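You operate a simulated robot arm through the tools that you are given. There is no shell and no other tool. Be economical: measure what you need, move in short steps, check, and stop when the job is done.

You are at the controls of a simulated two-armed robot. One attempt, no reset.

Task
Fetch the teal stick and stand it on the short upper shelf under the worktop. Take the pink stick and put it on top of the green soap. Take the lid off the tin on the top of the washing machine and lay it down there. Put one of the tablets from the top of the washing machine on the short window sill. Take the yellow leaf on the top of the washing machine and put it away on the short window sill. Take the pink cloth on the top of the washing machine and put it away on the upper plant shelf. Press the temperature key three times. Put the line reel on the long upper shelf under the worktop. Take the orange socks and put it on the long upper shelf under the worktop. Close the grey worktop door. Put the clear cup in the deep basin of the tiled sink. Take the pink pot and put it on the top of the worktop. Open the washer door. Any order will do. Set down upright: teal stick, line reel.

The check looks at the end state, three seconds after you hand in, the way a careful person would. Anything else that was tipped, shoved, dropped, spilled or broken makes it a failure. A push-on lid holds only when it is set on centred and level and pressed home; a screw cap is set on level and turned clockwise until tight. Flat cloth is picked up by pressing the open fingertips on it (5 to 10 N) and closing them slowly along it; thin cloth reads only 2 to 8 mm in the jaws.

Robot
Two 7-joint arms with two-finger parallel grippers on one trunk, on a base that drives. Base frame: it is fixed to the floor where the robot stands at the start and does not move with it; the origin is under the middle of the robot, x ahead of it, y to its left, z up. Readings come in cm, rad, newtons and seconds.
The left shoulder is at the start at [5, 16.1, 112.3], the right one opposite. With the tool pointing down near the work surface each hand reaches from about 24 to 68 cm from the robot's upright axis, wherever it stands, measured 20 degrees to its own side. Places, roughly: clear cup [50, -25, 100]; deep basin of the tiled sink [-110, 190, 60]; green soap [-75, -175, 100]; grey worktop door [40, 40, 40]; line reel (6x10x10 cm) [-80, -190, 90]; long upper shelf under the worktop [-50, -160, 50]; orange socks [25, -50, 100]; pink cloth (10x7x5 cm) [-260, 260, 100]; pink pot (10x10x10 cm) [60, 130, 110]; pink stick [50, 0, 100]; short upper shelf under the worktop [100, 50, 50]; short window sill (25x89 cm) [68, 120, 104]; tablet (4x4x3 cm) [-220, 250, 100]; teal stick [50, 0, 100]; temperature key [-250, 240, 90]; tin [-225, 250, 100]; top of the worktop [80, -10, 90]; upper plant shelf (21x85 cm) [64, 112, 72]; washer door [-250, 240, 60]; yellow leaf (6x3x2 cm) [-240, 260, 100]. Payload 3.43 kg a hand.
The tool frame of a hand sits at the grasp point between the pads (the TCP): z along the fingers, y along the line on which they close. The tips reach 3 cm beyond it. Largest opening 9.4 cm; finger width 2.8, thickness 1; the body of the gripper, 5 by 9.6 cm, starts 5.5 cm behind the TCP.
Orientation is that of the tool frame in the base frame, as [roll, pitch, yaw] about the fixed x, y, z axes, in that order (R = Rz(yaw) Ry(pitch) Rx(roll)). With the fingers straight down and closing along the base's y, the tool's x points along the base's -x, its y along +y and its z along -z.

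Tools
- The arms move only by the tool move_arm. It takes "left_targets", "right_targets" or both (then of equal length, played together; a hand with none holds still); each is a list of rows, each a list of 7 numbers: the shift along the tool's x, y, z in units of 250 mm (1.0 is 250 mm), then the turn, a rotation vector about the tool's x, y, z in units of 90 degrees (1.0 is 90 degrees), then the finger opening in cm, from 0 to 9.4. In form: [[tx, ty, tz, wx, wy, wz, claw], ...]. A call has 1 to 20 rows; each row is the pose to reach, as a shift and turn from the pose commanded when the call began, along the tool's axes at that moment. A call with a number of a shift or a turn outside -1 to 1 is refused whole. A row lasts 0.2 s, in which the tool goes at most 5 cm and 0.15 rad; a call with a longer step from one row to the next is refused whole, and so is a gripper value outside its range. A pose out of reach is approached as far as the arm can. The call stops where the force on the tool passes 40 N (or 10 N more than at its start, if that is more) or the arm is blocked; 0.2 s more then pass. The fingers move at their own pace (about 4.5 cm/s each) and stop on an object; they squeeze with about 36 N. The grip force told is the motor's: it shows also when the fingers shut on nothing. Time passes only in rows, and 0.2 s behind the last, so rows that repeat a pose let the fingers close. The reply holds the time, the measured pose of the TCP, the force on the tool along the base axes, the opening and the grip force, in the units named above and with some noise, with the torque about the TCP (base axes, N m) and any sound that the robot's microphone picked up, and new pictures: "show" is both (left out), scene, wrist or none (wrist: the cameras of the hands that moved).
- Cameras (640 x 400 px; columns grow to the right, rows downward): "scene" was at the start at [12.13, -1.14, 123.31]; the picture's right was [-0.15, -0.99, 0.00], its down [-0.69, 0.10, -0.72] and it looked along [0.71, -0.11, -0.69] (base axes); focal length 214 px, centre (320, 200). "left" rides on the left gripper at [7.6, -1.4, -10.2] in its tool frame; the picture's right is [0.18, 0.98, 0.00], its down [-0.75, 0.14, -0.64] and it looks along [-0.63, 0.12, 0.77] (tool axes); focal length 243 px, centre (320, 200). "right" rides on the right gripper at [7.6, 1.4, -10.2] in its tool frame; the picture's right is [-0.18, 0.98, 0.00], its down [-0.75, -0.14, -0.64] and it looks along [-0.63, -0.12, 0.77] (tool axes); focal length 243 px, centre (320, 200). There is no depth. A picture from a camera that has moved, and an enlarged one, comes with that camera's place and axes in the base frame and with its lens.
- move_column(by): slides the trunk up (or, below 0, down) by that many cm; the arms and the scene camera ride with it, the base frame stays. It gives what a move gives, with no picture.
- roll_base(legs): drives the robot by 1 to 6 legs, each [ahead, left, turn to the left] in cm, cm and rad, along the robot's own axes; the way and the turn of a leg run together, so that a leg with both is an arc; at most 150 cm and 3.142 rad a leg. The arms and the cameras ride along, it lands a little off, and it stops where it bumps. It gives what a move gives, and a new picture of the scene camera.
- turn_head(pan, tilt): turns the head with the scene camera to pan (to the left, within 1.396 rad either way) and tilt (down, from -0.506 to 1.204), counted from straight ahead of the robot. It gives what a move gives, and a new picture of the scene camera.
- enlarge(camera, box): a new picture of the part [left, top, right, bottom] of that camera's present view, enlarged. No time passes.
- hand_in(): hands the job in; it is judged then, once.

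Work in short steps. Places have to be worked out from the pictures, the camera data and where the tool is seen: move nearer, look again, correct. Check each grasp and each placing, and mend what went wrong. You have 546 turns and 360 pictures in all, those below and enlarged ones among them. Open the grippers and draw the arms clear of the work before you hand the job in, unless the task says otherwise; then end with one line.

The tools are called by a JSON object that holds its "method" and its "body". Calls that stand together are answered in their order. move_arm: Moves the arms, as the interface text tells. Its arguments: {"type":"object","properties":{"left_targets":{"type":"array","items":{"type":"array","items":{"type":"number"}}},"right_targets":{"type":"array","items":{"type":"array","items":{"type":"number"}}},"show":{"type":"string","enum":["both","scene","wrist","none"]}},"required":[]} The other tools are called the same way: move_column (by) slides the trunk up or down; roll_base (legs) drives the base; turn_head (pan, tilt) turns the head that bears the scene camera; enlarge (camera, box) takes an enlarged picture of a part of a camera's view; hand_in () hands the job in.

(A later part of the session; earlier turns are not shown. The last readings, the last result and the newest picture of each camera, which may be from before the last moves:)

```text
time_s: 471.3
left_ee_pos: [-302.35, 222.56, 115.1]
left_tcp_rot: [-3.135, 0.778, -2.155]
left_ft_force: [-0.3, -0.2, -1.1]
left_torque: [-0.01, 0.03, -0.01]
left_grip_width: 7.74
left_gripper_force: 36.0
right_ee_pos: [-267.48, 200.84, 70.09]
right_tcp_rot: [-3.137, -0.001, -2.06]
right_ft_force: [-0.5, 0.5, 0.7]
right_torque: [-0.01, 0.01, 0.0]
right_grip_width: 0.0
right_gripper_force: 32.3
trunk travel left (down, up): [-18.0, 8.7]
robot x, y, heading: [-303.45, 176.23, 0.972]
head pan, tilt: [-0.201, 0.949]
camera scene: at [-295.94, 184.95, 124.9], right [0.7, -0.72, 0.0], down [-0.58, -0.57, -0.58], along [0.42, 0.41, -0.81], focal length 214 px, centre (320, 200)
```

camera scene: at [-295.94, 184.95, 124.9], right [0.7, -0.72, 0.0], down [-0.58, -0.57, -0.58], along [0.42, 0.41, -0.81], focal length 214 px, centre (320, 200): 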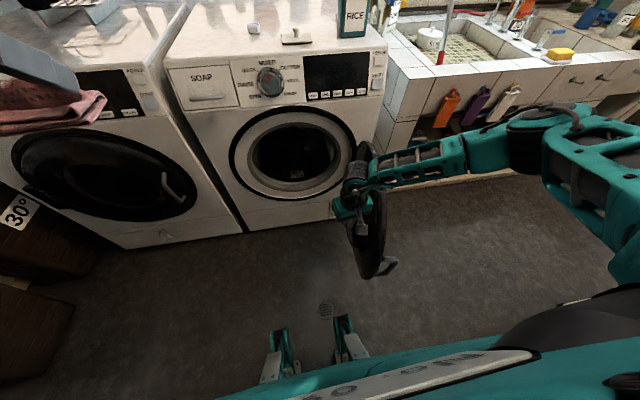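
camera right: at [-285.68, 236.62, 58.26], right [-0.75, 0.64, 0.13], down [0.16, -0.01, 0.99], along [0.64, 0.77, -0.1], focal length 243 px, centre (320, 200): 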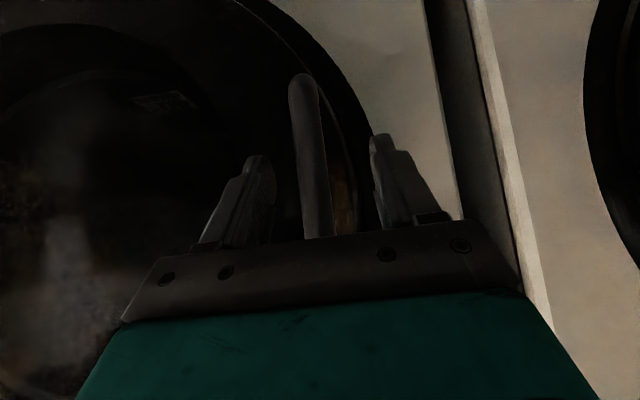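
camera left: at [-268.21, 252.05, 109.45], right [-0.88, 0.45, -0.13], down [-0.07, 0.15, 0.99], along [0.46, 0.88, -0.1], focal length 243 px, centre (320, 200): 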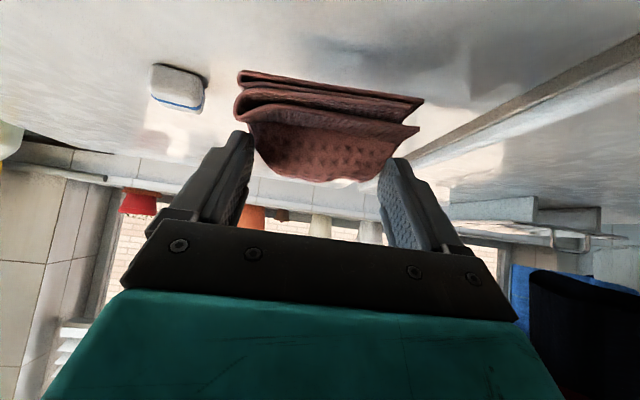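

Door is now ~90° open. Withdraw the right hand (left, then up) away from it.

{"method": "move_arm", "body": {"right_targets": [[0, 0.1, 0, 0, 0, 0, 0], [0, 0.25, 0, 0, 0, 0, 0], [0, 0.35, -0.1, 0, 0, 0, 0], [0, 0.35, -0.28, 0, 0, 0, 0], [0, 0.35, -0.46, 0, 0, 0, 0], [0, 0.35, -0.64, 0, 0, 0, 0], [0, 0.35, -0.82, 0, 0, 0, 0], [0.05, 0.35, -0.98, 0, 0, 0, 0]], "show": "none"}}

```text
time_s: 473.1
left_ee_pos: [-302.4, 222.55, 115.09]
left_tcp_rot: [-3.135, 0.776, -2.155]
left_ft_force: [-0.2, 0.7, 0.9]
left_torque: [-0.02, -0.01, -0.02]
left_grip_width: 7.75
left_gripper_force: 35.9
right_ee_pos: [-275.85, 203.87, 94.64]
right_tcp_rot: [-3.135, 0.0, -2.06]
right_ft_force: [-0.1, -0.2, 0.9]
right_torque: [0.01, 0.02, 0.01]
right_grip_width: 0.01
right_gripper_force: 32.5
trunk travel left (down, up): [-18.0, 8.7]
robot x, y, heading: [-303.54, 176.19, 0.974]
head pan, tilt: [-0.201, 0.949]
```

{"method": "move_column", "body": {"by": 8.5}}

{"method": "roll_base", "body": {"legs": [[0, -64, -0.03]]}}

```text
time_s: 474.3
left_ee_pos: [-302.33, 222.65, 123.71]
left_tcp_rot: [-3.134, 0.779, -2.155]
left_ft_force: [-0.2, -0.3, -0.3]
left_torque: [-0.02, -0.01, 0.01]
left_grip_width: 7.8
left_gripper_force: 36.4
right_ee_pos: [-275.9, 203.86, 103.19]
right_tcp_rot: [-3.133, 0.0, -2.06]
right_ft_force: [0.4, -0.4, 0.2]
right_torque: [0.0, -0.03, -0.02]
right_grip_width: 0.0
right_gripper_force: 33.0
trunk travel left (down, up): [-26.5, 0.2]
robot x, y, heading: [-303.68, 176.41, 0.975]
head pan, tilt: [-0.201, 0.949]
```

```text
time_s: 475.9
left_ee_pos: [-291.03, 214.69, 123.58]
left_tcp_rot: [-3.139, 0.78, -2.166]
left_ft_force: [0.4, 0.3, 0.2]
left_torque: [-0.01, 0.02, 0.01]
left_grip_width: 7.76
left_gripper_force: 36.4
right_ee_pos: [-264.89, 195.75, 103.05]
right_tcp_rot: [-3.137, 0.0, -2.066]
right_ft_force: [0.8, -0.5, 0.7]
right_torque: [0.05, 0.04, 0.02]
right_grip_width: 0.0
right_gripper_force: 33.3
trunk travel left (down, up): [-26.5, 0.2]
robot x, y, heading: [-292.69, 168.72, 0.96]
head pan, tilt: [-0.201, 0.949]
stopped in leg 1: the robot was blocked; the commanded pose is now the measured one
camera scene: at [-284.89, 176.94, 133.4], right [0.69, -0.72, 0.0], down [-0.59, -0.56, -0.58], along [0.42, 0.4, -0.81], focal length 214 px, centre (320, 200)
```

scene: 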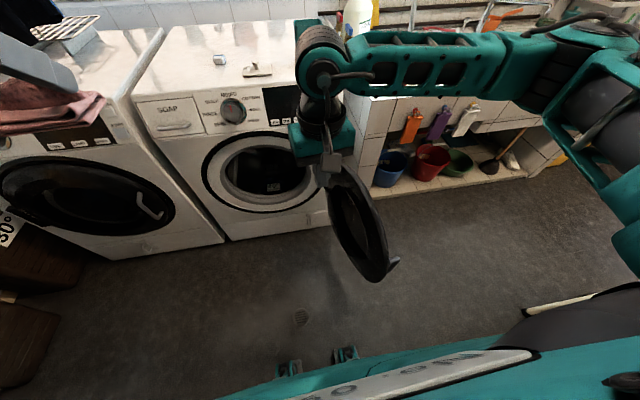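

Something blocks to the right (door tip or wicker shelf). Look right/behind to plan the way past the open door.

{"method": "turn_head", "body": {"pan": -1.3, "tilt": 0.6}}

```text
time_s: 477.2
left_ee_pos: [-291.3, 214.79, 123.66]
left_tcp_rot: [-3.137, 0.779, -2.16]
left_ft_force: [0.8, 0.6, 0.6]
left_torque: [-0.04, 0.02, 0.01]
left_grip_width: 7.79
left_gripper_force: 36.7
right_ee_pos: [-264.99, 195.92, 103.24]
right_tcp_rot: [-3.136, 0.001, -2.069]
right_ft_force: [-0.3, 0.0, -0.7]
right_torque: [-0.01, -0.01, 0.02]
right_grip_width: 0.01
right_gripper_force: 32.7
trunk travel left (down, up): [-26.5, 0.2]
robot x, y, heading: [-292.93, 168.79, 0.964]
head pan, tilt: [-1.3, 0.6]
camera scene: at [-282.08, 169.2, 136.24], right [-0.33, -0.94, 0.0], down [-0.53, 0.19, -0.82], along [0.78, -0.27, -0.57], focal length 214 px, centre (320, 200)
```

scene: 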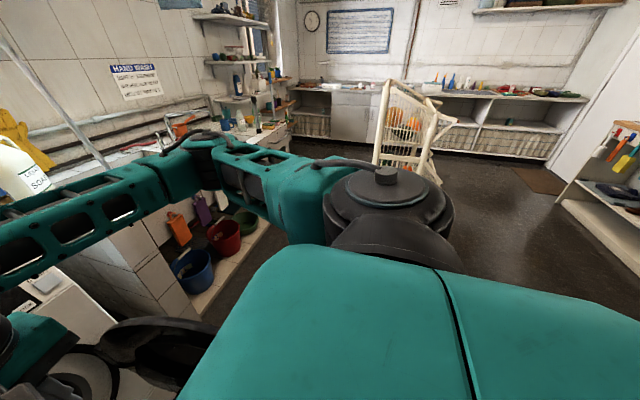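

The way right is blocked by the door I opened (its tip stands in the corridor). I'll swing it part-way back with the right hand, pass, and re-open it later from the other side. Move the hand over to the door's outer side.

{"method": "move_arm", "body": {"right_targets": [[0, -0.18, 0, 0, 0, 0, 0], [0, -0.36, 0, 0, 0, 0, 0], [0, -0.54, 0, 0, 0, 0, 0], [0, -0.72, 0, 0, 0, 0, 0], [0, -0.9, 0, 0, 0, 0, 0], [0, -0.98, 0, 0, 0, 0, 0]], "show": "none"}}

{"method": "turn_head", "body": {"pan": -0.4, "tilt": 0.9}}

```text
time_s: 478.6
left_ee_pos: [-291.33, 214.83, 123.54]
left_tcp_rot: [-3.136, 0.778, -2.161]
left_ft_force: [-0.6, -0.1, 0.3]
left_torque: [0.01, -0.01, 0.0]
left_grip_width: 7.77
left_gripper_force: 36.2
right_ee_pos: [-243.36, 184.34, 103.28]
right_tcp_rot: [-3.135, 0.0, -2.065]
right_ft_force: [-0.4, 0.7, -0.4]
right_torque: [-0.01, 0.01, -0.01]
right_grip_width: 0.0
right_gripper_force: 33.4
trunk travel left (down, up): [-26.5, 0.2]
robot x, y, heading: [-293.23, 168.62, 0.962]
head pan, tilt: [-1.3, 0.6]
```

```text
time_s: 479.8
left_ee_pos: [-291.35, 214.79, 123.58]
left_tcp_rot: [-3.136, 0.779, -2.159]
left_ft_force: [-0.6, 0.5, 0.3]
left_torque: [0.01, 0.01, 0.0]
left_grip_width: 7.78
left_gripper_force: 35.8
right_ee_pos: [-243.32, 184.24, 103.33]
right_tcp_rot: [-3.137, 0.001, -2.066]
right_ft_force: [-0.3, -0.2, -0.2]
right_torque: [0.0, 0.0, 0.01]
right_grip_width: 0.02
right_gripper_force: 33.3
trunk travel left (down, up): [-26.5, 0.2]
robot x, y, heading: [-292.61, 168.78, 0.963]
head pan, tilt: [-0.4, 0.901]
camera scene: at [-284.03, 176.14, 133.76], right [0.53, -0.85, 0.0], down [-0.66, -0.42, -0.62], along [0.53, 0.33, -0.78], focal length 214 px, centre (320, 200)
```

scene: 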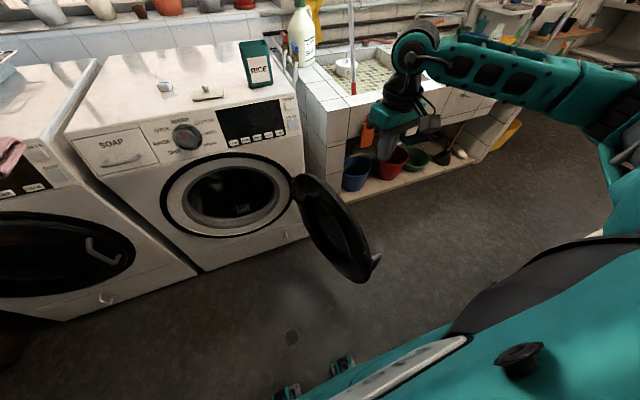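

Door is at ~110° with my hand right above it. Move 12 cm to its outer side and lower.

{"method": "move_arm", "body": {"right_targets": [[-0.12, -0.1, 0, 0, 0, 0, 0], [-0.24, -0.2, 0, 0, 0, 0, 0], [-0.38, -0.33, 0, 0, 0, 0, 0], [-0.38, -0.33, 0.18, 0, 0, 0, 0], [-0.38, -0.33, 0.36, 0, 0, 0, 0], [-0.38, -0.33, 0.54, 0, 0, 0, 0], [-0.38, -0.33, 0.72, 0, 0, 0, 0], [-0.38, -0.33, 0.9, 0, 0, 0, 0], [-0.38, -0.33, 1.0, 0, 0, 0, 0]], "show": "none"}}

{"method": "move_column", "body": {"by": -10}}

```text
time_s: 481.8
left_ee_pos: [-291.11, 214.81, 123.66]
left_tcp_rot: [-3.136, 0.778, -2.161]
left_ft_force: [-0.5, 0.3, 0.8]
left_torque: [0.01, 0.01, 0.01]
left_grip_width: 7.77
left_gripper_force: 36.0
right_ee_pos: [-231.53, 188.56, 80.84]
right_tcp_rot: [-3.134, 0.003, -2.07]
right_ft_force: [0.8, -0.4, 0.6]
right_torque: [0.05, 0.01, 0.02]
right_grip_width: 0.01
right_gripper_force: 32.8
right hand out of reach, approached as far as the arm can: row 9
trunk travel left (down, up): [-26.5, 0.2]
robot x, y, heading: [-292.75, 169.03, 0.961]
head pan, tilt: [-0.4, 0.901]
```

```text
time_s: 483.1
left_ee_pos: [-291.38, 214.8, 113.61]
left_tcp_rot: [-3.136, 0.777, -2.16]
left_ft_force: [-0.8, 0.3, -0.8]
left_torque: [0.02, -0.02, -0.02]
left_grip_width: 7.76
left_gripper_force: 36.1
right_ee_pos: [-231.51, 188.56, 70.96]
right_tcp_rot: [-3.132, 0.002, -2.071]
right_ft_force: [0.8, 0.1, 0.5]
right_torque: [0.02, -0.01, -0.01]
right_grip_width: 0.02
right_gripper_force: 32.5
trunk travel left (down, up): [-16.5, 10.2]
robot x, y, heading: [-293.09, 168.91, 0.962]
head pan, tilt: [-0.4, 0.901]
```

Push the door back leftward along its arc.

{"method": "move_arm", "body": {"right_targets": [[0.01, 0.08, 0, 0, 0, 0, 0], [0.03, 0.16, 0, 0, 0, 0, 0], [0.04, 0.25, 0, 0, 0, 0, 0], [0.05, 0.34, 0, 0, 0, 0, 0], [0.06, 0.43, 0, 0, 0, 0, 0], [0.06, 0.52, 0, 0, 0, 0, 0], [0.05, 0.61, 0, 0, 0, 0, 0], [0.03, 0.7, 0, 0, 0, 0, 0], [0.0, 0.8, 0, 0, 0, 0, 0], [-0.03, 0.9, 0, 0, 0, 0, 0]], "show": "none"}}

{"method": "move_arm", "body": {"right_targets": [[-0.04, 0.07, 0, 0, 0, 0, 0], [-0.08, 0.14, 0, 0, 0, 0, 0], [-0.14, 0.2, 0, 0, 0, 0, 0], [-0.2, 0.26, 0, 0, 0, 0, 0], [-0.27, 0.31, 0, 0, 0, 0, 0], [-0.34, 0.35, 0, 0, 0, 0, 0]], "show": "scene"}}

```text
time_s: 484.7
left_ee_pos: [-291.29, 214.91, 113.5]
left_tcp_rot: [-3.135, 0.777, -2.163]
left_ft_force: [-0.8, 0.5, 0.3]
left_torque: [-0.02, -0.02, -0.05]
left_grip_width: 7.77
left_gripper_force: 36.2
right_ee_pos: [-243.55, 193.5, 70.79]
right_tcp_rot: [-3.105, -0.007, -2.096]
right_ft_force: [4.4, -2.5, -0.9]
right_torque: [0.07, 0.24, -0.12]
right_grip_width: 0.0
right_gripper_force: 33.0
trunk travel left (down, up): [-16.5, 10.2]
robot x, y, heading: [-292.79, 168.99, 0.96]
head pan, tilt: [-0.4, 0.901]
stopped in row 7 (right hand): the force on the tool passed its limit (the readings are from after the stop); the commanded pose is now the measured one
```

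```text
time_s: 485.1
left_ee_pos: [-291.11, 214.82, 113.53]
left_tcp_rot: [-3.136, 0.778, -2.162]
left_ft_force: [0.2, 0.7, -0.8]
left_torque: [-0.02, 0.02, -0.02]
left_grip_width: 7.8
left_gripper_force: 36.3
right_ee_pos: [-243.37, 193.68, 70.67]
right_tcp_rot: [-3.088, -0.01, -2.109]
right_ft_force: [4.0, -1.5, -2.0]
right_torque: [-0.02, 0.21, -0.1]
right_grip_width: 0.0
right_gripper_force: 33.1
trunk travel left (down, up): [-16.5, 10.2]
robot x, y, heading: [-292.63, 168.53, 0.958]
head pan, tilt: [-0.4, 0.901]
stopped in row 1 (right hand): the force on the tool passed its limit (the readings are from after the stop); the commanded pose is now the measured one
camera scene: at [-284.05, 176.14, 123.74], right [0.53, -0.85, 0.0], down [-0.66, -0.42, -0.62], along [0.53, 0.33, -0.78], focal length 214 px, centre (320, 200)
```

scene: 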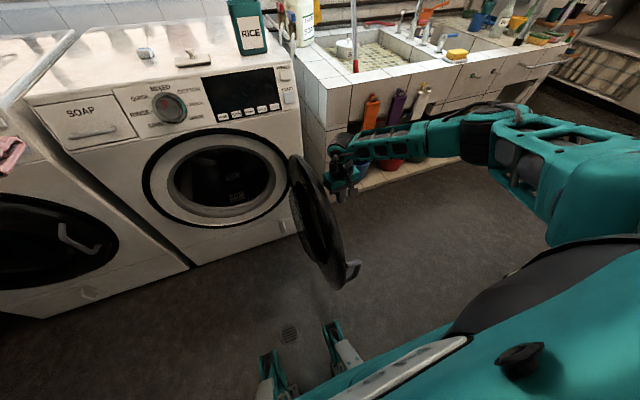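

Pushing too fast trips the force limit; push slower.

{"method": "move_arm", "body": {"right_targets": [[0, 0.02, 0, 0, 0, 0, 0], [0, 0.045, 0, 0, 0, 0, 0], [0, 0.07, 0, 0, 0, 0, 0], [0, 0.1, 0, 0, 0, 0, 0], [-0.005, 0.13, 0, 0, 0, 0, 0], [-0.01, 0.16, 0, 0, 0, 0, 0], [-0.015, 0.19, 0, 0, 0, 0, 0], [-0.02, 0.22, 0, 0, 0, 0, 0], [-0.03, 0.26, 0, 0, 0, 0, 0], [-0.04, 0.3, 0, 0, 0, 0, 0], [-0.05, 0.34, 0, 0, 0, 0, 0], [-0.06, 0.38, 0, 0, 0, 0, 0], [-0.07, 0.42, 0, 0, 0, 0, 0], [-0.08, 0.46, 0, 0, 0, 0, 0], [-0.09, 0.5, 0, 0, 0, 0, 0], [-0.1, 0.54, 0, 0, 0, 0, 0], [-0.12, 0.58, 0, 0, 0, 0, 0], [-0.14, 0.62, 0, 0, 0, 0, 0]], "show": "none"}}

```text
time_s: 485.7
left_ee_pos: [-291.11, 214.77, 113.62]
left_tcp_rot: [-3.135, 0.779, -2.166]
left_ft_force: [0.7, 0.2, 0.1]
left_torque: [0.0, -0.05, 0.0]
left_grip_width: 7.76
left_gripper_force: 36.3
right_ee_pos: [-243.32, 193.67, 70.69]
right_tcp_rot: [-3.073, -0.015, -2.128]
right_ft_force: [3.4, -3.7, 0.8]
right_torque: [0.26, 0.27, -0.07]
right_grip_width: 0.01
right_gripper_force: 32.9
trunk travel left (down, up): [-16.5, 10.2]
robot x, y, heading: [-292.64, 168.79, 0.957]
head pan, tilt: [-0.4, 0.901]
stopped in row 3 (right hand): the force on the tool passed its limit (the readings are from after the stop); the commanded pose is now the measured one
```

The base itself blocks the door tip. Back up 12 cm (hand slides toward the tip), then push.

{"method": "roll_base", "body": {"legs": [[-11, -1.5, 0]]}}

{"method": "move_arm", "body": {"right_targets": [[0, 0.03, 0, 0, 0, 0, 0], [0, 0.07, 0, 0, 0, 0, 0], [0, 0.11, 0, 0, 0, 0, 0], [0, 0.16, 0, 0, 0, 0, 0], [-0.01, 0.21, 0, 0, 0, 0, 0], [-0.02, 0.26, 0, 0, 0, 0, 0], [-0.03, 0.31, 0, 0, 0, 0, 0], [-0.04, 0.37, 0, 0, 0, 0, 0], [-0.06, 0.43, 0, 0, 0, 0, 0], [-0.08, 0.49, 0, 0, 0, 0, 0], [-0.11, 0.55, 0, 0, 0, 0, 0], [-0.14, 0.61, 0, 0, 0, 0, 0], [-0.17, 0.67, 0, 0, 0, 0, 0], [-0.2, 0.73, 0, 0, 0, 0, 0], [-0.24, 0.78, 0, 0, 0, 0, 0], [-0.28, 0.83, 0, 0, 0, 0, 0], [-0.33, 0.88, 0, 0, 0, 0, 0], [-0.38, 0.92, 0, 0, 0, 0, 0]], "show": "scene"}}

```text
time_s: 486.9
left_ee_pos: [-295.98, 205.0, 113.49]
left_tcp_rot: [-3.137, 0.778, -2.167]
left_ft_force: [0.1, -0.2, -0.3]
left_torque: [0.02, 0.0, -0.01]
left_grip_width: 7.78
left_gripper_force: 35.7
right_ee_pos: [-248.52, 183.78, 70.69]
right_tcp_rot: [-3.078, -0.012, -2.127]
right_ft_force: [-0.4, -0.3, -0.8]
right_torque: [0.0, 0.03, 0.02]
right_grip_width: 0.02
right_gripper_force: 32.9
trunk travel left (down, up): [-16.5, 10.2]
robot x, y, heading: [-298.0, 158.78, 0.959]
head pan, tilt: [-0.4, 0.901]
camera scene: at [-289.08, 166.18, 123.77], right [0.53, -0.85, 0.0], down [-0.67, -0.41, -0.62], along [0.53, 0.33, -0.78], focal length 214 px, centre (320, 200)
```

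scene: 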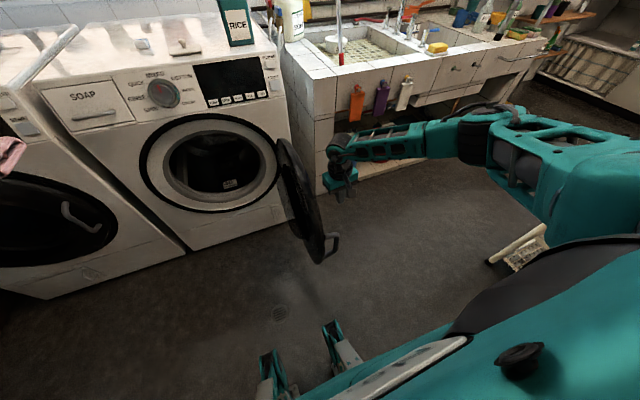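

```text
time_s: 490.7
left_ee_pos: [-295.99, 205.06, 113.66]
left_tcp_rot: [-3.133, 0.777, -2.169]
left_ft_force: [0.0, 0.8, 0.1]
left_torque: [0.01, 0.02, 0.01]
left_grip_width: 7.77
left_gripper_force: 35.6
right_ee_pos: [-263.47, 201.68, 69.84]
right_tcp_rot: [-3.074, -0.01, -2.127]
right_ft_force: [-0.2, -0.1, -0.6]
right_torque: [0.03, -0.03, -0.02]
right_grip_width: 0.0
right_gripper_force: 32.6
right hand out of reach, approached as far as the arm can: row 17, 18
trunk travel left (down, up): [-16.5, 10.2]
robot x, y, heading: [-297.7, 158.86, 0.961]
head pan, tilt: [-0.4, 0.901]
camera scene: at [-289.07, 166.23, 123.76], right [0.53, -0.85, 0.0], down [-0.67, -0.41, -0.62], along [0.53, 0.33, -0.78], focal length 214 px, centre (320, 200)
```

scene: 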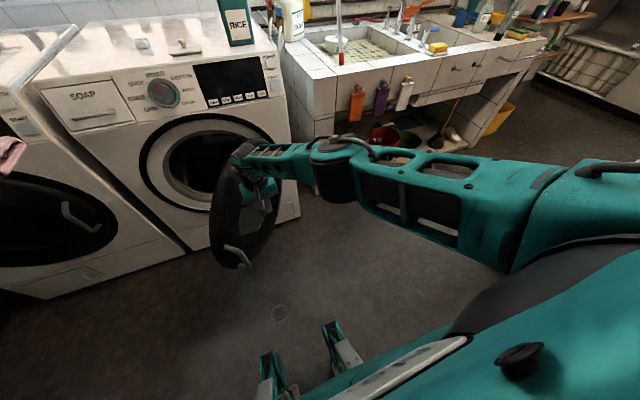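

Door swung back to ~55°, clear of my path to the right. Lift the right hand off and raise the trunk.

{"method": "move_arm", "body": {"right_targets": [[0.05, -0.12, 0, 0, 0, 0, 0], [0.1, -0.28, -0.05, 0, 0, 0, 0], [0.1, -0.3, -0.22, 0, 0, 0, 0], [0.1, -0.3, -0.4, 0, 0, 0, 0], [0.1, -0.3, -0.58, 0, 0, 0, 0], [0.1, -0.3, -0.76, 0, 0, 0, 0], [0.1, -0.3, -0.94, 0, 0, 0, 0]], "show": "none"}}

{"method": "move_column", "body": {"by": 10}}

{"method": "roll_base", "body": {"legs": [[0, -48, -0.02], [62, 0, 0]]}}

```text
time_s: 492.3
left_ee_pos: [-296.03, 205.05, 113.53]
left_tcp_rot: [-3.134, 0.779, -2.168]
left_ft_force: [0.2, 0.6, -0.4]
left_torque: [0.0, -0.02, 0.01]
left_grip_width: 7.76
left_gripper_force: 36.3
right_ee_pos: [-259.74, 196.72, 93.92]
right_tcp_rot: [-3.074, -0.013, -2.128]
right_ft_force: [0.1, 0.4, -0.3]
right_torque: [-0.01, 0.02, -0.03]
right_grip_width: 0.0
right_gripper_force: 33.1
trunk travel left (down, up): [-16.5, 10.2]
robot x, y, heading: [-297.81, 158.48, 0.958]
head pan, tilt: [-0.4, 0.901]
```

```text
time_s: 493.7
left_ee_pos: [-296.01, 205.04, 123.58]
left_tcp_rot: [-3.135, 0.779, -2.168]
left_ft_force: [-0.3, 0.0, 0.0]
left_torque: [0.02, 0.0, 0.01]
left_grip_width: 7.76
left_gripper_force: 35.7
right_ee_pos: [-259.68, 196.63, 103.8]
right_tcp_rot: [-3.073, -0.013, -2.128]
right_ft_force: [-0.6, 0.1, -0.3]
right_torque: [0.02, -0.02, 0.03]
right_grip_width: 0.01
right_gripper_force: 33.0
trunk travel left (down, up): [-26.5, 0.2]
robot x, y, heading: [-297.51, 158.68, 0.957]
head pan, tilt: [-0.4, 0.901]
```

```text
time_s: 499.6
left_ee_pos: [-218.52, 227.17, 123.53]
left_tcp_rot: [-3.136, 0.777, -2.189]
left_ft_force: [0.1, 0.0, 0.4]
left_torque: [-0.02, 0.01, 0.01]
left_grip_width: 7.79
left_gripper_force: 35.9
right_ee_pos: [-182.42, 217.9, 103.92]
right_tcp_rot: [-3.076, -0.013, -2.151]
right_ft_force: [0.3, 0.6, -0.3]
right_torque: [0.01, -0.01, 0.03]
right_grip_width: 0.0
right_gripper_force: 33.4
trunk travel left (down, up): [-26.5, 0.2]
robot x, y, heading: [-221.17, 181.09, 0.936]
head pan, tilt: [-0.4, 0.901]
camera scene: at [-212.44, 188.18, 133.76], right [0.51, -0.86, 0.0], down [-0.68, -0.4, -0.62], along [0.54, 0.32, -0.78], focal length 214 px, centre (320, 200)
```

scene: 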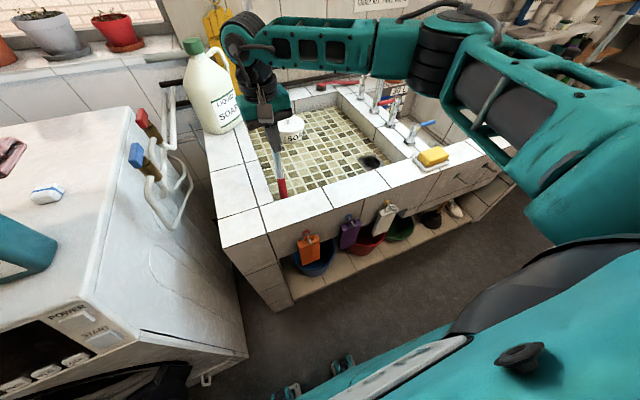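

Passed. The right hand is over the sink near the leaning pole; draw it straight back first.

{"method": "move_arm", "body": {"right_targets": [[0.15, 0, 0, 0, 0, 0, 0], [0.32, 0, 0, 0, 0, 0, 0], [0.5, 0, 0, 0, 0, 0, 0], [0.68, 0, 0, 0, 0, 0, 0], [0.85, 0, -0.1, 0, 0, 0, 0]], "show": "scene"}}

```text
time_s: 500.8
left_ee_pos: [-218.55, 227.12, 123.68]
left_tcp_rot: [-3.133, 0.778, -2.191]
left_ft_force: [-0.7, -0.4, -0.4]
left_torque: [0.01, 0.02, -0.01]
left_grip_width: 7.78
left_gripper_force: 36.0
right_ee_pos: [-194.26, 200.12, 106.67]
right_tcp_rot: [-3.074, -0.012, -2.151]
right_ft_force: [-1.3, -0.6, 0.5]
right_torque: [-0.02, 0.02, 0.01]
right_grip_width: 0.01
right_gripper_force: 33.3
trunk travel left (down, up): [-26.5, 0.2]
robot x, y, heading: [-221.04, 181.21, 0.934]
head pan, tilt: [-0.4, 0.901]
camera scene: at [-212.5, 188.12, 133.77], right [0.51, -0.86, 0.0], down [-0.67, -0.4, -0.62], along [0.54, 0.32, -0.78], focal length 214 px, centre (320, 200)
```

scene: 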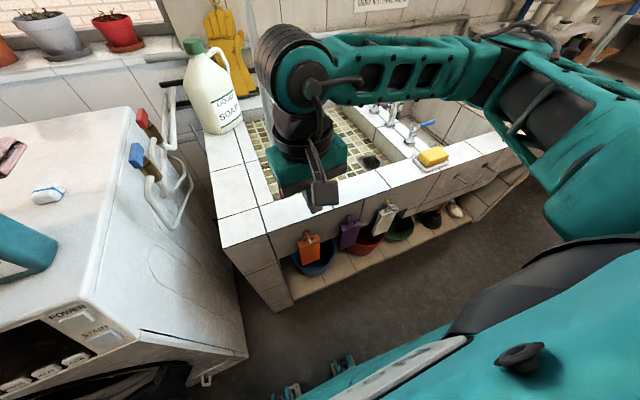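

{"method": "roll_base", "body": {"legs": [[0, -60, 0]]}}

{"method": "turn_head", "body": {"pan": 0.6, "tilt": 0.5}}

```text
time_s: 504.2
left_ee_pos: [-170.51, 191.41, 123.55]
left_tcp_rot: [-3.136, 0.779, -2.189]
left_ft_force: [-0.1, 0.9, -0.4]
left_torque: [0.02, 0.0, 0.01]
left_grip_width: 7.76
left_gripper_force: 35.9
right_ee_pos: [-146.19, 164.61, 106.53]
right_tcp_rot: [-3.076, -0.013, -2.151]
right_ft_force: [-0.3, -0.1, -0.1]
right_torque: [0.01, 0.03, 0.0]
right_grip_width: 0.0
right_gripper_force: 33.1
trunk travel left (down, up): [-26.5, 0.2]
robot x, y, heading: [-173.33, 145.31, 0.932]
head pan, tilt: [-0.4, 0.901]
camera scene: at [-164.44, 152.54, 133.76], right [0.51, -0.86, 0.0], down [-0.68, -0.4, -0.62], along [0.53, 0.32, -0.78], focal length 214 px, centre (320, 200)
```

scene: 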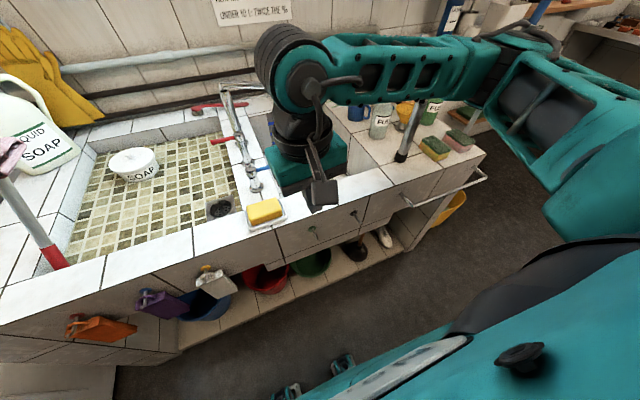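

```text
time_s: 505.5
left_ee_pos: [-170.71, 191.37, 123.67]
left_tcp_rot: [-3.134, 0.78, -2.19]
left_ft_force: [-0.1, -0.1, -0.7]
left_torque: [0.01, 0.02, 0.0]
left_grip_width: 7.76
left_gripper_force: 35.5
right_ee_pos: [-146.21, 164.62, 106.59]
right_tcp_rot: [-3.075, -0.012, -2.15]
right_ft_force: [-0.2, 0.3, 0.5]
right_torque: [0.02, 0.01, -0.03]
right_grip_width: 0.0
right_gripper_force: 32.9
trunk travel left (down, up): [-26.5, 0.2]
robot x, y, heading: [-173.22, 145.56, 0.937]
head pan, tilt: [0.6, 0.499]
camera scene: at [-170.62, 157.82, 137.15], right [1.0, -0.04, 0.0], down [-0.02, -0.48, -0.88], along [0.03, 0.88, -0.48], focal length 214 px, centre (320, 200)
```

scene: 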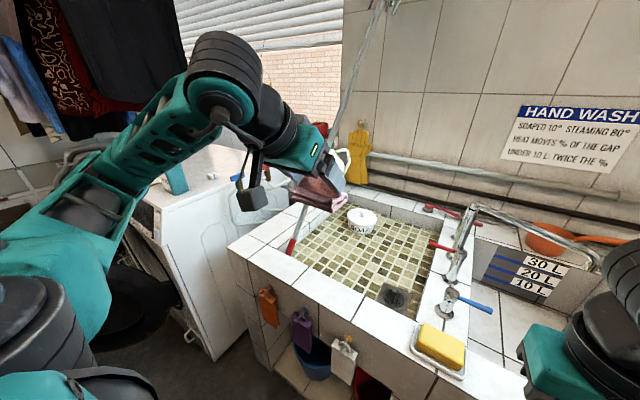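

All fine. Continue right to the plant shelves.

{"method": "roll_base", "body": {"legs": [[0, -100, 0], [0, -97, 0]]}}

{"method": "turn_head", "body": {"pan": 0.0, "tilt": 0.6}}

```text
time_s: 515.3
left_ee_pos: [-12.86, 75.27, 123.62]
left_tcp_rot: [-3.136, 0.779, -2.197]
left_ft_force: [1.1, -0.2, 0.6]
left_torque: [0.01, 0.01, 0.0]
left_grip_width: 7.79
left_gripper_force: 35.7
right_ee_pos: [11.3, 48.29, 106.71]
right_tcp_rot: [-3.075, -0.011, -2.157]
right_ft_force: [0.2, 0.4, 0.3]
right_torque: [0.0, -0.02, -0.02]
right_grip_width: 0.01
right_gripper_force: 32.8
trunk travel left (down, up): [-26.5, 0.2]
robot x, y, heading: [-16.01, 29.13, 0.929]
head pan, tilt: [0.6, 0.499]
camera scene: at [-13.24, 41.7, 137.15], right [1.0, -0.04, 0.0], down [-0.02, -0.48, -0.88], along [0.04, 0.88, -0.48], focal length 214 px, centre (320, 200)
```

scene: 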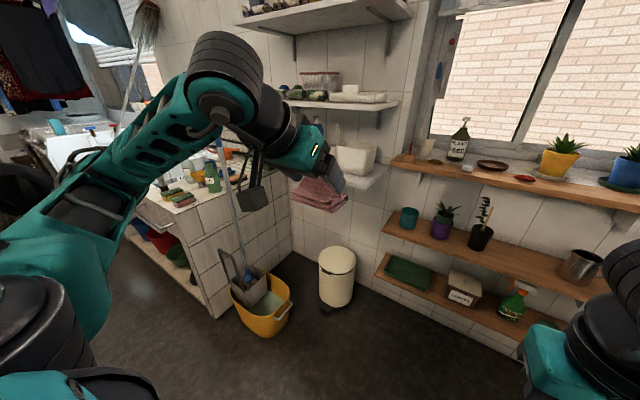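

```text
time_s: 516.3
left_ee_pos: [-12.92, 75.4, 123.52]
left_tcp_rot: [-3.134, 0.777, -2.195]
left_ft_force: [-0.1, -0.3, 0.5]
left_torque: [0.0, 0.01, -0.02]
left_grip_width: 7.78
left_gripper_force: 36.0
right_ee_pos: [11.23, 48.36, 106.63]
right_tcp_rot: [-3.073, -0.012, -2.156]
right_ft_force: [0.3, -0.5, -0.1]
right_torque: [0.01, -0.01, -0.01]
right_grip_width: 0.0
right_gripper_force: 33.0
trunk travel left (down, up): [-26.5, 0.2]
robot x, y, heading: [-16.03, 29.44, 0.93]
head pan, tilt: [0.0, 0.6]
camera scene: at [-8.36, 39.7, 136.24], right [0.8, -0.6, 0.0], down [-0.34, -0.45, -0.83], along [0.5, 0.66, -0.56], focal length 214 px, centre (320, 200)
```

scene: 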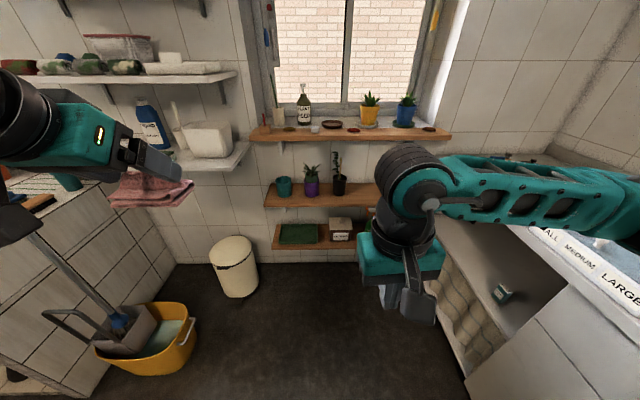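

Cloth still held. Free space on the upper plant shelf is right of the black pot (V≈2). Move right 18 cm and drive in.

{"method": "roll_base", "body": {"legs": [[0, -18, 0.005], [56, 0, 0]]}}

{"method": "turn_head", "body": {"pan": 0.0, "tilt": 0.75}}

```text
time_s: 520.6
left_ee_pos: [34.27, 109.0, 123.6]
left_tcp_rot: [-3.135, 0.778, -2.192]
left_ft_force: [-0.5, -0.4, 0.2]
left_torque: [-0.01, 0.04, 0.0]
left_grip_width: 7.77
left_gripper_force: 35.9
right_ee_pos: [58.6, 82.24, 106.55]
right_tcp_rot: [-3.075, -0.013, -2.151]
right_ft_force: [-0.5, 0.1, 0.1]
right_torque: [-0.02, -0.02, -0.01]
right_grip_width: 0.0
right_gripper_force: 33.2
trunk travel left (down, up): [-26.5, 0.2]
robot x, y, heading: [31.38, 63.24, 0.933]
head pan, tilt: [0.0, 0.6]
camera scene: at [39.09, 73.46, 136.23], right [0.8, -0.6, 0.0], down [-0.34, -0.45, -0.82], along [0.49, 0.66, -0.57], focal length 214 px, centre (320, 200)
```

scene: 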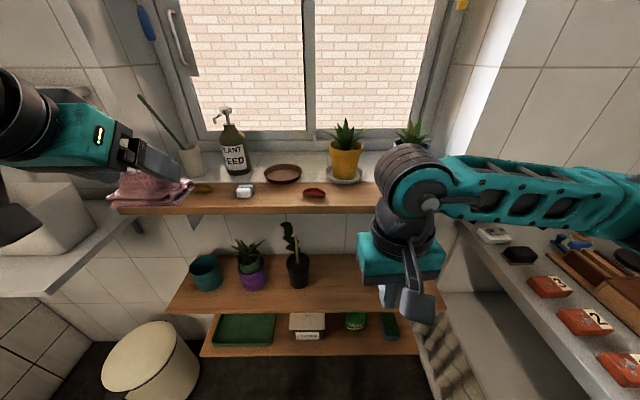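

```text
time_s: 521.3
left_ee_pos: [34.2, 109.15, 123.67]
left_tcp_rot: [-3.135, 0.778, -2.192]
left_ft_force: [0.0, -0.1, 0.2]
left_torque: [0.0, 0.03, 0.02]
left_grip_width: 7.76
left_gripper_force: 35.9
right_ee_pos: [58.67, 82.06, 106.59]
right_tcp_rot: [-3.077, -0.012, -2.151]
right_ft_force: [0.3, 0.4, 0.2]
right_torque: [0.01, 0.0, 0.0]
right_grip_width: 0.0
right_gripper_force: 32.8
trunk travel left (down, up): [-26.5, 0.2]
robot x, y, heading: [31.11, 63.33, 0.928]
head pan, tilt: [0.0, 0.75]
camera scene: at [38.74, 72.98, 134.96], right [0.8, -0.6, 0.0], down [-0.41, -0.55, -0.73], along [0.44, 0.59, -0.68], focal length 214 px, centre (320, 200)
```

scene: 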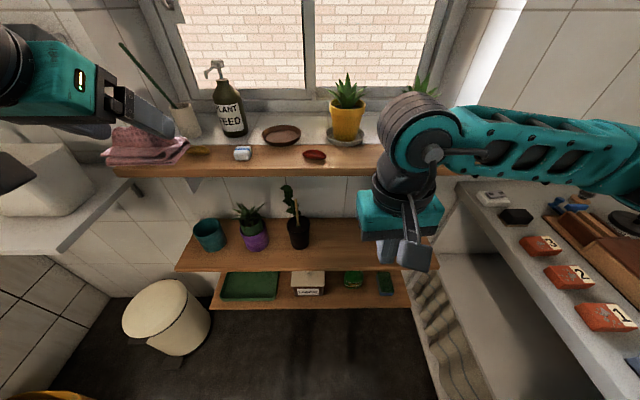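

Move the right hand out of the way to the right, then bring the cloth in front of the shelf's free spot.

{"method": "move_arm", "body": {"right_targets": [[0, -0.16, -0.1, 0, 0, 0, 0], [0, -0.32, -0.2, 0, 0, 0, 0], [0, -0.48, -0.3, 0, 0, 0, 0], [0, -0.62, -0.4, 0, 0, 0, 0]], "show": "none"}}

```text
time_s: 522.3
left_ee_pos: [34.36, 109.12, 123.64]
left_tcp_rot: [-3.137, 0.777, -2.192]
left_ft_force: [0.6, -0.1, 0.0]
left_torque: [0.02, -0.04, -0.01]
left_grip_width: 7.78
left_gripper_force: 36.0
right_ee_pos: [71.12, 74.02, 117.56]
right_tcp_rot: [-3.075, -0.014, -2.151]
right_ft_force: [0.3, -0.4, 0.1]
right_torque: [0.02, -0.03, -0.02]
right_grip_width: 0.0
right_gripper_force: 32.8
trunk travel left (down, up): [-26.5, 0.2]
robot x, y, heading: [31.3, 63.17, 0.934]
head pan, tilt: [0.0, 0.75]
```

{"method": "move_arm", "body": {"left_targets": [[0.08, -0.15, 0.05, 0, 0, 0, 0.5], [0.16, -0.3, 0.12, 0, 0, 0, 0.5], [0.24, -0.45, 0.2, 0, 0, 0, 0.5], [0.32, -0.6, 0.28, 0, 0, 0, 0.5], [0.4, -0.75, 0.36, 0, 0, 0, 0.5], [0.48, -0.88, 0.45, 0, 0, 0, 0.5], [0.57, -1.0, 0.54, 0, 0, 0, 0.5]], "show": "none"}}

{"method": "move_arm", "body": {"left_targets": [[0.1, -0.08, 0.08, 0, 0, 0, 0.5], [0.2, -0.16, 0.18, 0, 0, 0, 0.5], [0.3, -0.24, 0.28, 0, 0, 0, 0.5], [0.42, -0.26, 0.4, 0, 0, 0, 0.5]], "show": "both"}}

```text
time_s: 523.9
left_ee_pos: [54.2, 93.8, 103.99]
left_tcp_rot: [-3.135, 0.778, -2.19]
left_ft_force: [0.1, -0.7, -0.1]
left_torque: [0.01, 0.03, 0.01]
left_grip_width: 7.79
left_gripper_force: 35.9
left hand out of reach, approached as far as the arm can: row 2
right_ee_pos: [71.1, 74.16, 117.61]
right_tcp_rot: [-3.076, -0.013, -2.152]
right_ft_force: [-0.2, -0.4, 0.6]
right_torque: [0.02, 0.03, 0.01]
right_grip_width: 0.0
right_gripper_force: 32.8
trunk travel left (down, up): [-26.5, 0.2]
robot x, y, heading: [31.58, 62.95, 0.929]
head pan, tilt: [0.0, 0.75]
```

```text
time_s: 524.9
left_ee_pos: [59.26, 89.74, 89.51]
left_tcp_rot: [-3.134, 0.779, -2.19]
left_ft_force: [0.1, 0.6, 0.1]
left_torque: [0.0, -0.02, 0.01]
left_grip_width: 7.78
left_gripper_force: 36.1
right_ee_pos: [71.08, 74.22, 117.65]
right_tcp_rot: [-3.076, -0.013, -2.153]
right_ft_force: [-0.3, 0.2, 0.3]
right_torque: [0.02, -0.05, 0.0]
right_grip_width: 0.0
right_gripper_force: 33.4
trunk travel left (down, up): [-26.5, 0.2]
robot x, y, heading: [31.23, 62.72, 0.931]
head pan, tilt: [0.0, 0.75]
camera scene: at [38.75, 72.99, 134.96], right [0.8, -0.6, 0.0], down [-0.41, -0.55, -0.73], along [0.44, 0.59, -0.68], focal length 214 px, centre (320, 200)
camera left: at [53.05, 78.54, 91.54], right [-0.87, 0.47, -0.13], down [-0.07, 0.16, 0.99], along [0.48, 0.87, -0.1], focal length 243 px, centre (320, 200)
```

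scene: 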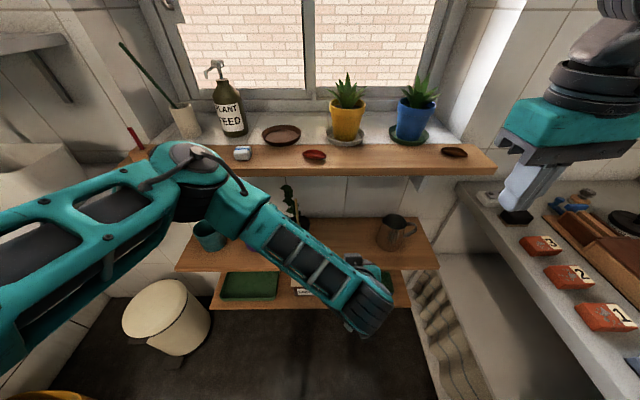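
left: 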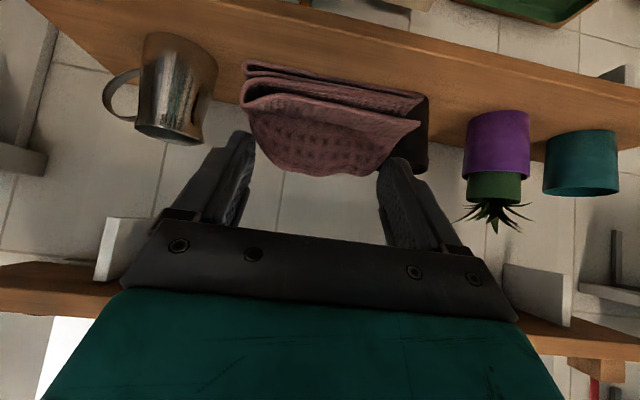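

The left elbow is close to the sill. Back up 10 cm and lower the trunk so the arm works straighter, then extend.

{"method": "roll_base", "body": {"legs": [[-10, 0, 0]]}}

{"method": "move_column", "body": {"by": -8}}

{"method": "move_arm", "body": {"left_targets": [[-0.1, 0, 0.08, 0, 0, 0, 0.5], [-0.2, 0, 0.18, 0, 0, 0, 0.5], [-0.3, 0, 0.28, 0, 0, 0, 0.5], [-0.4, 0, 0.38, 0, 0, 0, 0.5], [-0.46, 0, 0.45, 0, 0, 0, 0.5]], "show": "both"}}

```text
time_s: 526.0
left_ee_pos: [53.26, 81.8, 89.66]
left_tcp_rot: [-3.135, 0.78, -2.19]
left_ft_force: [0.4, -0.3, 0.2]
left_torque: [0.03, 0.01, 0.0]
left_grip_width: 7.77
left_gripper_force: 35.9
right_ee_pos: [65.1, 66.27, 117.74]
right_tcp_rot: [-3.076, -0.012, -2.153]
right_ft_force: [0.5, -0.1, 0.8]
right_torque: [0.02, 0.0, -0.02]
right_grip_width: 0.0
right_gripper_force: 32.6
trunk travel left (down, up): [-26.5, 0.2]
robot x, y, heading: [25.48, 55.11, 0.936]
head pan, tilt: [0.0, 0.75]
camera scene: at [32.78, 64.99, 134.97], right [0.8, -0.6, 0.0], down [-0.41, -0.55, -0.73], along [0.44, 0.59, -0.68], focal length 214 px, centre (320, 200)
```

scene: 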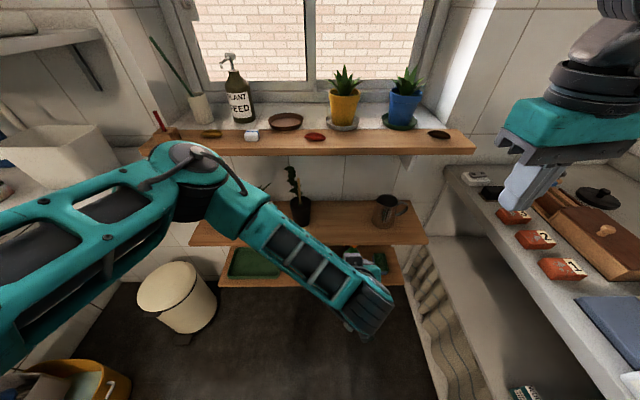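

```text
time_s: 527.2
left_ee_pos: [53.34, 81.89, 81.66]
left_tcp_rot: [-3.135, 0.779, -2.191]
left_ft_force: [-0.6, 0.2, -0.5]
left_torque: [0.0, 0.0, 0.0]
left_grip_width: 7.78
left_gripper_force: 36.1
right_ee_pos: [65.17, 66.38, 109.69]
right_tcp_rot: [-3.074, -0.011, -2.153]
right_ft_force: [-0.3, -0.4, -0.6]
right_torque: [0.0, 0.04, 0.06]
right_grip_width: 0.0
right_gripper_force: 32.7
trunk travel left (down, up): [-18.5, 8.2]
robot x, y, heading: [25.11, 55.18, 0.931]
head pan, tilt: [0.0, 0.75]
```

```text
time_s: 528.4
left_ee_pos: [62.68, 94.7, 81.71]
left_tcp_rot: [-3.134, 0.778, -2.192]
left_ft_force: [0.3, -0.4, -0.7]
left_torque: [-0.01, 0.0, 0.0]
left_grip_width: 7.76
left_gripper_force: 36.0
right_ee_pos: [65.11, 66.41, 109.63]
right_tcp_rot: [-3.075, -0.012, -2.151]
right_ft_force: [0.4, -1.0, 0.5]
right_torque: [-0.01, -0.03, 0.02]
right_grip_width: 0.01
right_gripper_force: 33.0
trunk travel left (down, up): [-18.5, 8.2]
robot x, y, heading: [25.66, 54.57, 0.932]
head pan, tilt: [0.0, 0.75]
camera scene: at [32.85, 65.07, 126.95], right [0.8, -0.6, 0.0], down [-0.41, -0.55, -0.73], along [0.44, 0.59, -0.68], focal length 214 px, centre (320, 200)
camera left: at [56.58, 83.62, 83.71], right [-0.87, 0.47, -0.13], down [-0.07, 0.16, 0.99], along [0.48, 0.87, -0.1], focal length 243 px, centre (320, 200)
```

scene: 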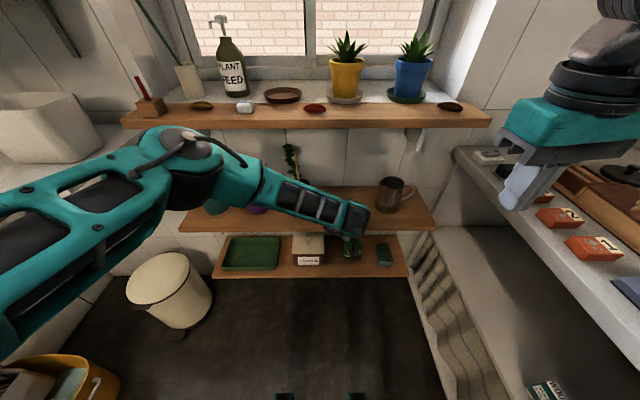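
left: 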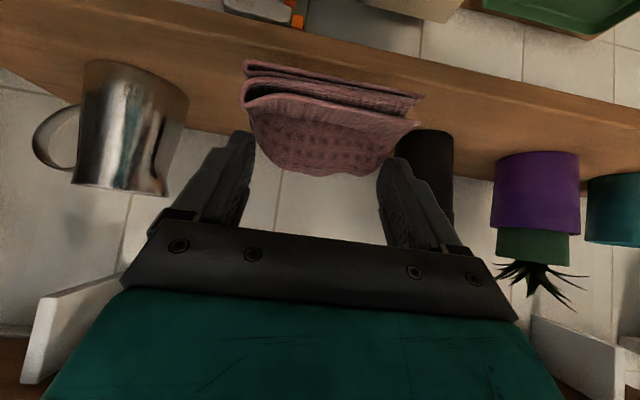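

Clear gap between black pot and jug; shift 1.5 cm right, move 10 cm in, and lower to the shelf.

{"method": "move_arm", "body": {"left_targets": [[-0.08, -0.03, 0.08, 0, 0, 0, 0.5], [-0.16, -0.06, 0.16, 0, 0, 0, 0.5], [-0.24, -0.06, 0.24, 0, 0, 0, 0.5], [-0.296, -0.06, 0.298, 0, 0, 0, 0.5], [-0.24, -0.06, 0.354, 0, 0, 0, 0.5], [-0.21, -0.06, 0.384, 0, 0, 0, 0.5], [-0.18, -0.06, 0.414, 0, 0, 0, 0.5]], "show": "wrist"}}

```text
time_s: 530.0
left_ee_pos: [69.97, 102.33, 78.86]
left_tcp_rot: [-3.135, 0.778, -2.193]
left_ft_force: [0.3, -0.5, -0.5]
left_torque: [0.02, -0.01, 0.02]
left_grip_width: 7.77
left_gripper_force: 35.6
left hand out of reach, approached as far as the arm can: row 7
right_ee_pos: [65.24, 66.3, 109.7]
right_tcp_rot: [-3.075, -0.012, -2.153]
right_ft_force: [0.3, -1.0, 0.9]
right_torque: [-0.02, 0.0, 0.02]
right_grip_width: 0.0
right_gripper_force: 33.1
trunk travel left (down, up): [-18.5, 8.2]
robot x, y, heading: [24.98, 54.98, 0.927]
head pan, tilt: [0.0, 0.75]
camera left: at [63.71, 91.16, 80.74], right [-0.87, 0.47, -0.13], down [-0.07, 0.15, 0.99], along [0.48, 0.87, -0.1], focal length 243 px, centre (320, 200)
```

left: 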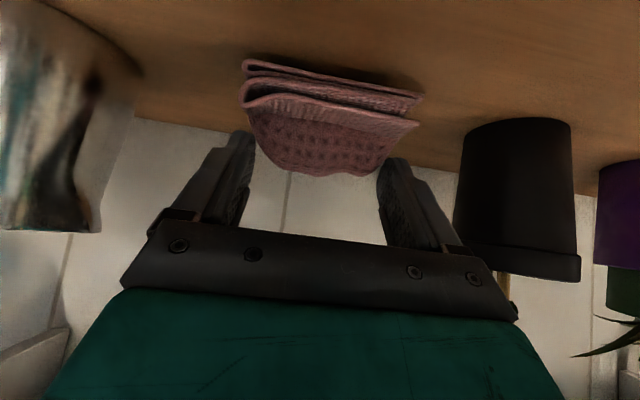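

Over the shelf. Lower the last bit with the trunk.

{"method": "move_column", "body": {"by": -1.2}}

```text
time_s: 530.6
left_ee_pos: [69.91, 102.16, 77.68]
left_tcp_rot: [-3.133, 0.782, -2.19]
left_ft_force: [-0.5, 0.7, 4.7]
left_torque: [-0.11, -0.19, -0.02]
left_grip_width: 7.76
left_gripper_force: 36.2
right_ee_pos: [65.11, 66.31, 108.48]
right_tcp_rot: [-3.073, -0.011, -2.152]
right_ft_force: [0.1, -0.4, -0.3]
right_torque: [-0.02, 0.01, -0.04]
right_grip_width: 0.0
right_gripper_force: 33.1
trunk travel left (down, up): [-17.3, 9.4]
robot x, y, heading: [25.02, 54.84, 0.928]
head pan, tilt: [0.0, 0.75]
```

Contact (5 N). Open and retreat along the tool axis.

{"method": "move_arm", "body": {"left_targets": [[0, 0, 0, 0, 0, 0, 8.2], [0, 0, 0, 0, 0, 0, 9], [0, 0, 0, 0, 0, 0, 9.2], [0, 0, -0.06, 0, 0, 0, 9.2], [0, 0, -0.14, 0, 0, 0, 9.2], [0, 0, -0.26, 0, 0, 0, 9.2], [0, 0, -0.4, 0, 0, 0, 9.2], [0.06, 0, -0.56, 0, 0, 0, 9.2]], "show": "wrist"}}

```text
time_s: 532.4
left_ee_pos: [63.44, 93.42, 86.53]
left_tcp_rot: [-3.133, 0.779, -2.187]
left_ft_force: [-0.6, 0.2, 0.7]
left_torque: [-0.02, -0.01, -0.02]
left_grip_width: 9.2
left_gripper_force: 0.1
right_ee_pos: [65.11, 66.36, 108.5]
right_tcp_rot: [-3.074, -0.014, -2.152]
right_ft_force: [-0.9, -0.7, 0.4]
right_torque: [0.01, -0.02, -0.01]
right_grip_width: 0.0
right_gripper_force: 32.9
trunk travel left (down, up): [-17.3, 9.4]
robot x, y, heading: [25.76, 54.92, 0.934]
head pan, tilt: [0.0, 0.75]
camera left: at [57.22, 82.35, 88.52], right [-0.87, 0.47, -0.14], down [-0.07, 0.15, 0.99], along [0.48, 0.87, -0.1], focal length 243 px, centre (320, 200)
```

left: 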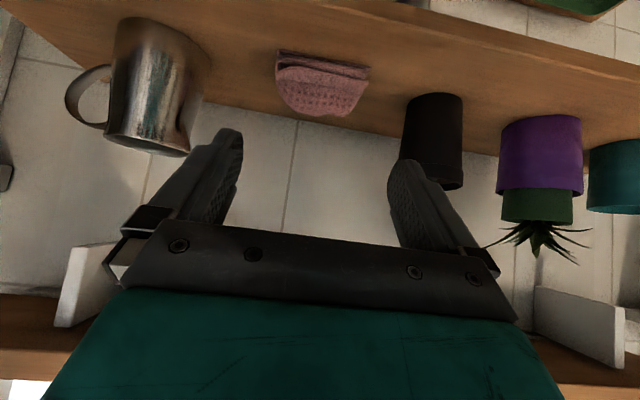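

Cloth is on the upper plant shelf. Back off, then retract and raise the left hand.

{"method": "roll_base", "body": {"legs": [[-45, 0, 0]]}}

{"method": "move_arm", "body": {"left_targets": [[-0.02, 0.05, -0.14, 0, 0.09, 0, 5], [-0.04, 0.1, -0.28, 0, 0.18, 0, 3], [-0.06, 0.16, -0.42, 0, 0.27, 0, 0], [-0.08, 0.22, -0.56, 0, 0.36, 0, 0], [-0.1, 0.28, -0.7, 0, 0.45, 0, 0], [-0.12, 0.34, -0.84, 0, 0.495, 0, 0]], "show": "none"}}

```text
time_s: 535.1
left_ee_pos: [36.91, 57.49, 86.56]
left_tcp_rot: [-3.133, 0.779, -2.19]
left_ft_force: [0.8, -0.3, 0.0]
left_torque: [0.02, 0.01, 0.01]
left_grip_width: 9.23
left_gripper_force: 0.0
right_ee_pos: [38.53, 30.34, 108.41]
right_tcp_rot: [-3.077, -0.011, -2.153]
right_ft_force: [0.4, -0.8, 1.0]
right_torque: [-0.01, 0.02, 0.02]
right_grip_width: 0.01
right_gripper_force: 33.1
trunk travel left (down, up): [-17.3, 9.4]
robot x, y, heading: [-0.83, 19.04, 0.929]
head pan, tilt: [0.0, 0.75]
camera scene: at [6.15, 29.17, 125.76], right [0.8, -0.6, 0.0], down [-0.41, -0.55, -0.73], along [0.44, 0.59, -0.68], focal length 214 px, centre (320, 200)
```

scene: 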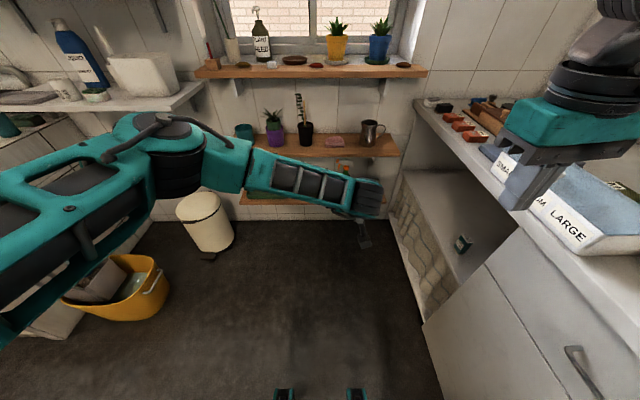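

```text
time_s: 536.5
left_ee_pos: [22.33, 52.43, 103.58]
left_tcp_rot: [-3.137, 0.001, -2.199]
left_ft_force: [-0.3, -0.2, -0.2]
left_torque: [-0.02, 0.0, -0.01]
left_grip_width: 0.0
left_gripper_force: 25.9
right_ee_pos: [38.45, 30.4, 108.42]
right_tcp_rot: [-3.074, -0.012, -2.153]
right_ft_force: [0.0, 0.1, -1.4]
right_torque: [-0.01, -0.02, 0.02]
right_grip_width: 0.0
right_gripper_force: 33.0
trunk travel left (down, up): [-17.3, 9.4]
robot x, y, heading: [-1.36, 19.17, 0.926]
head pan, tilt: [0.0, 0.75]
```

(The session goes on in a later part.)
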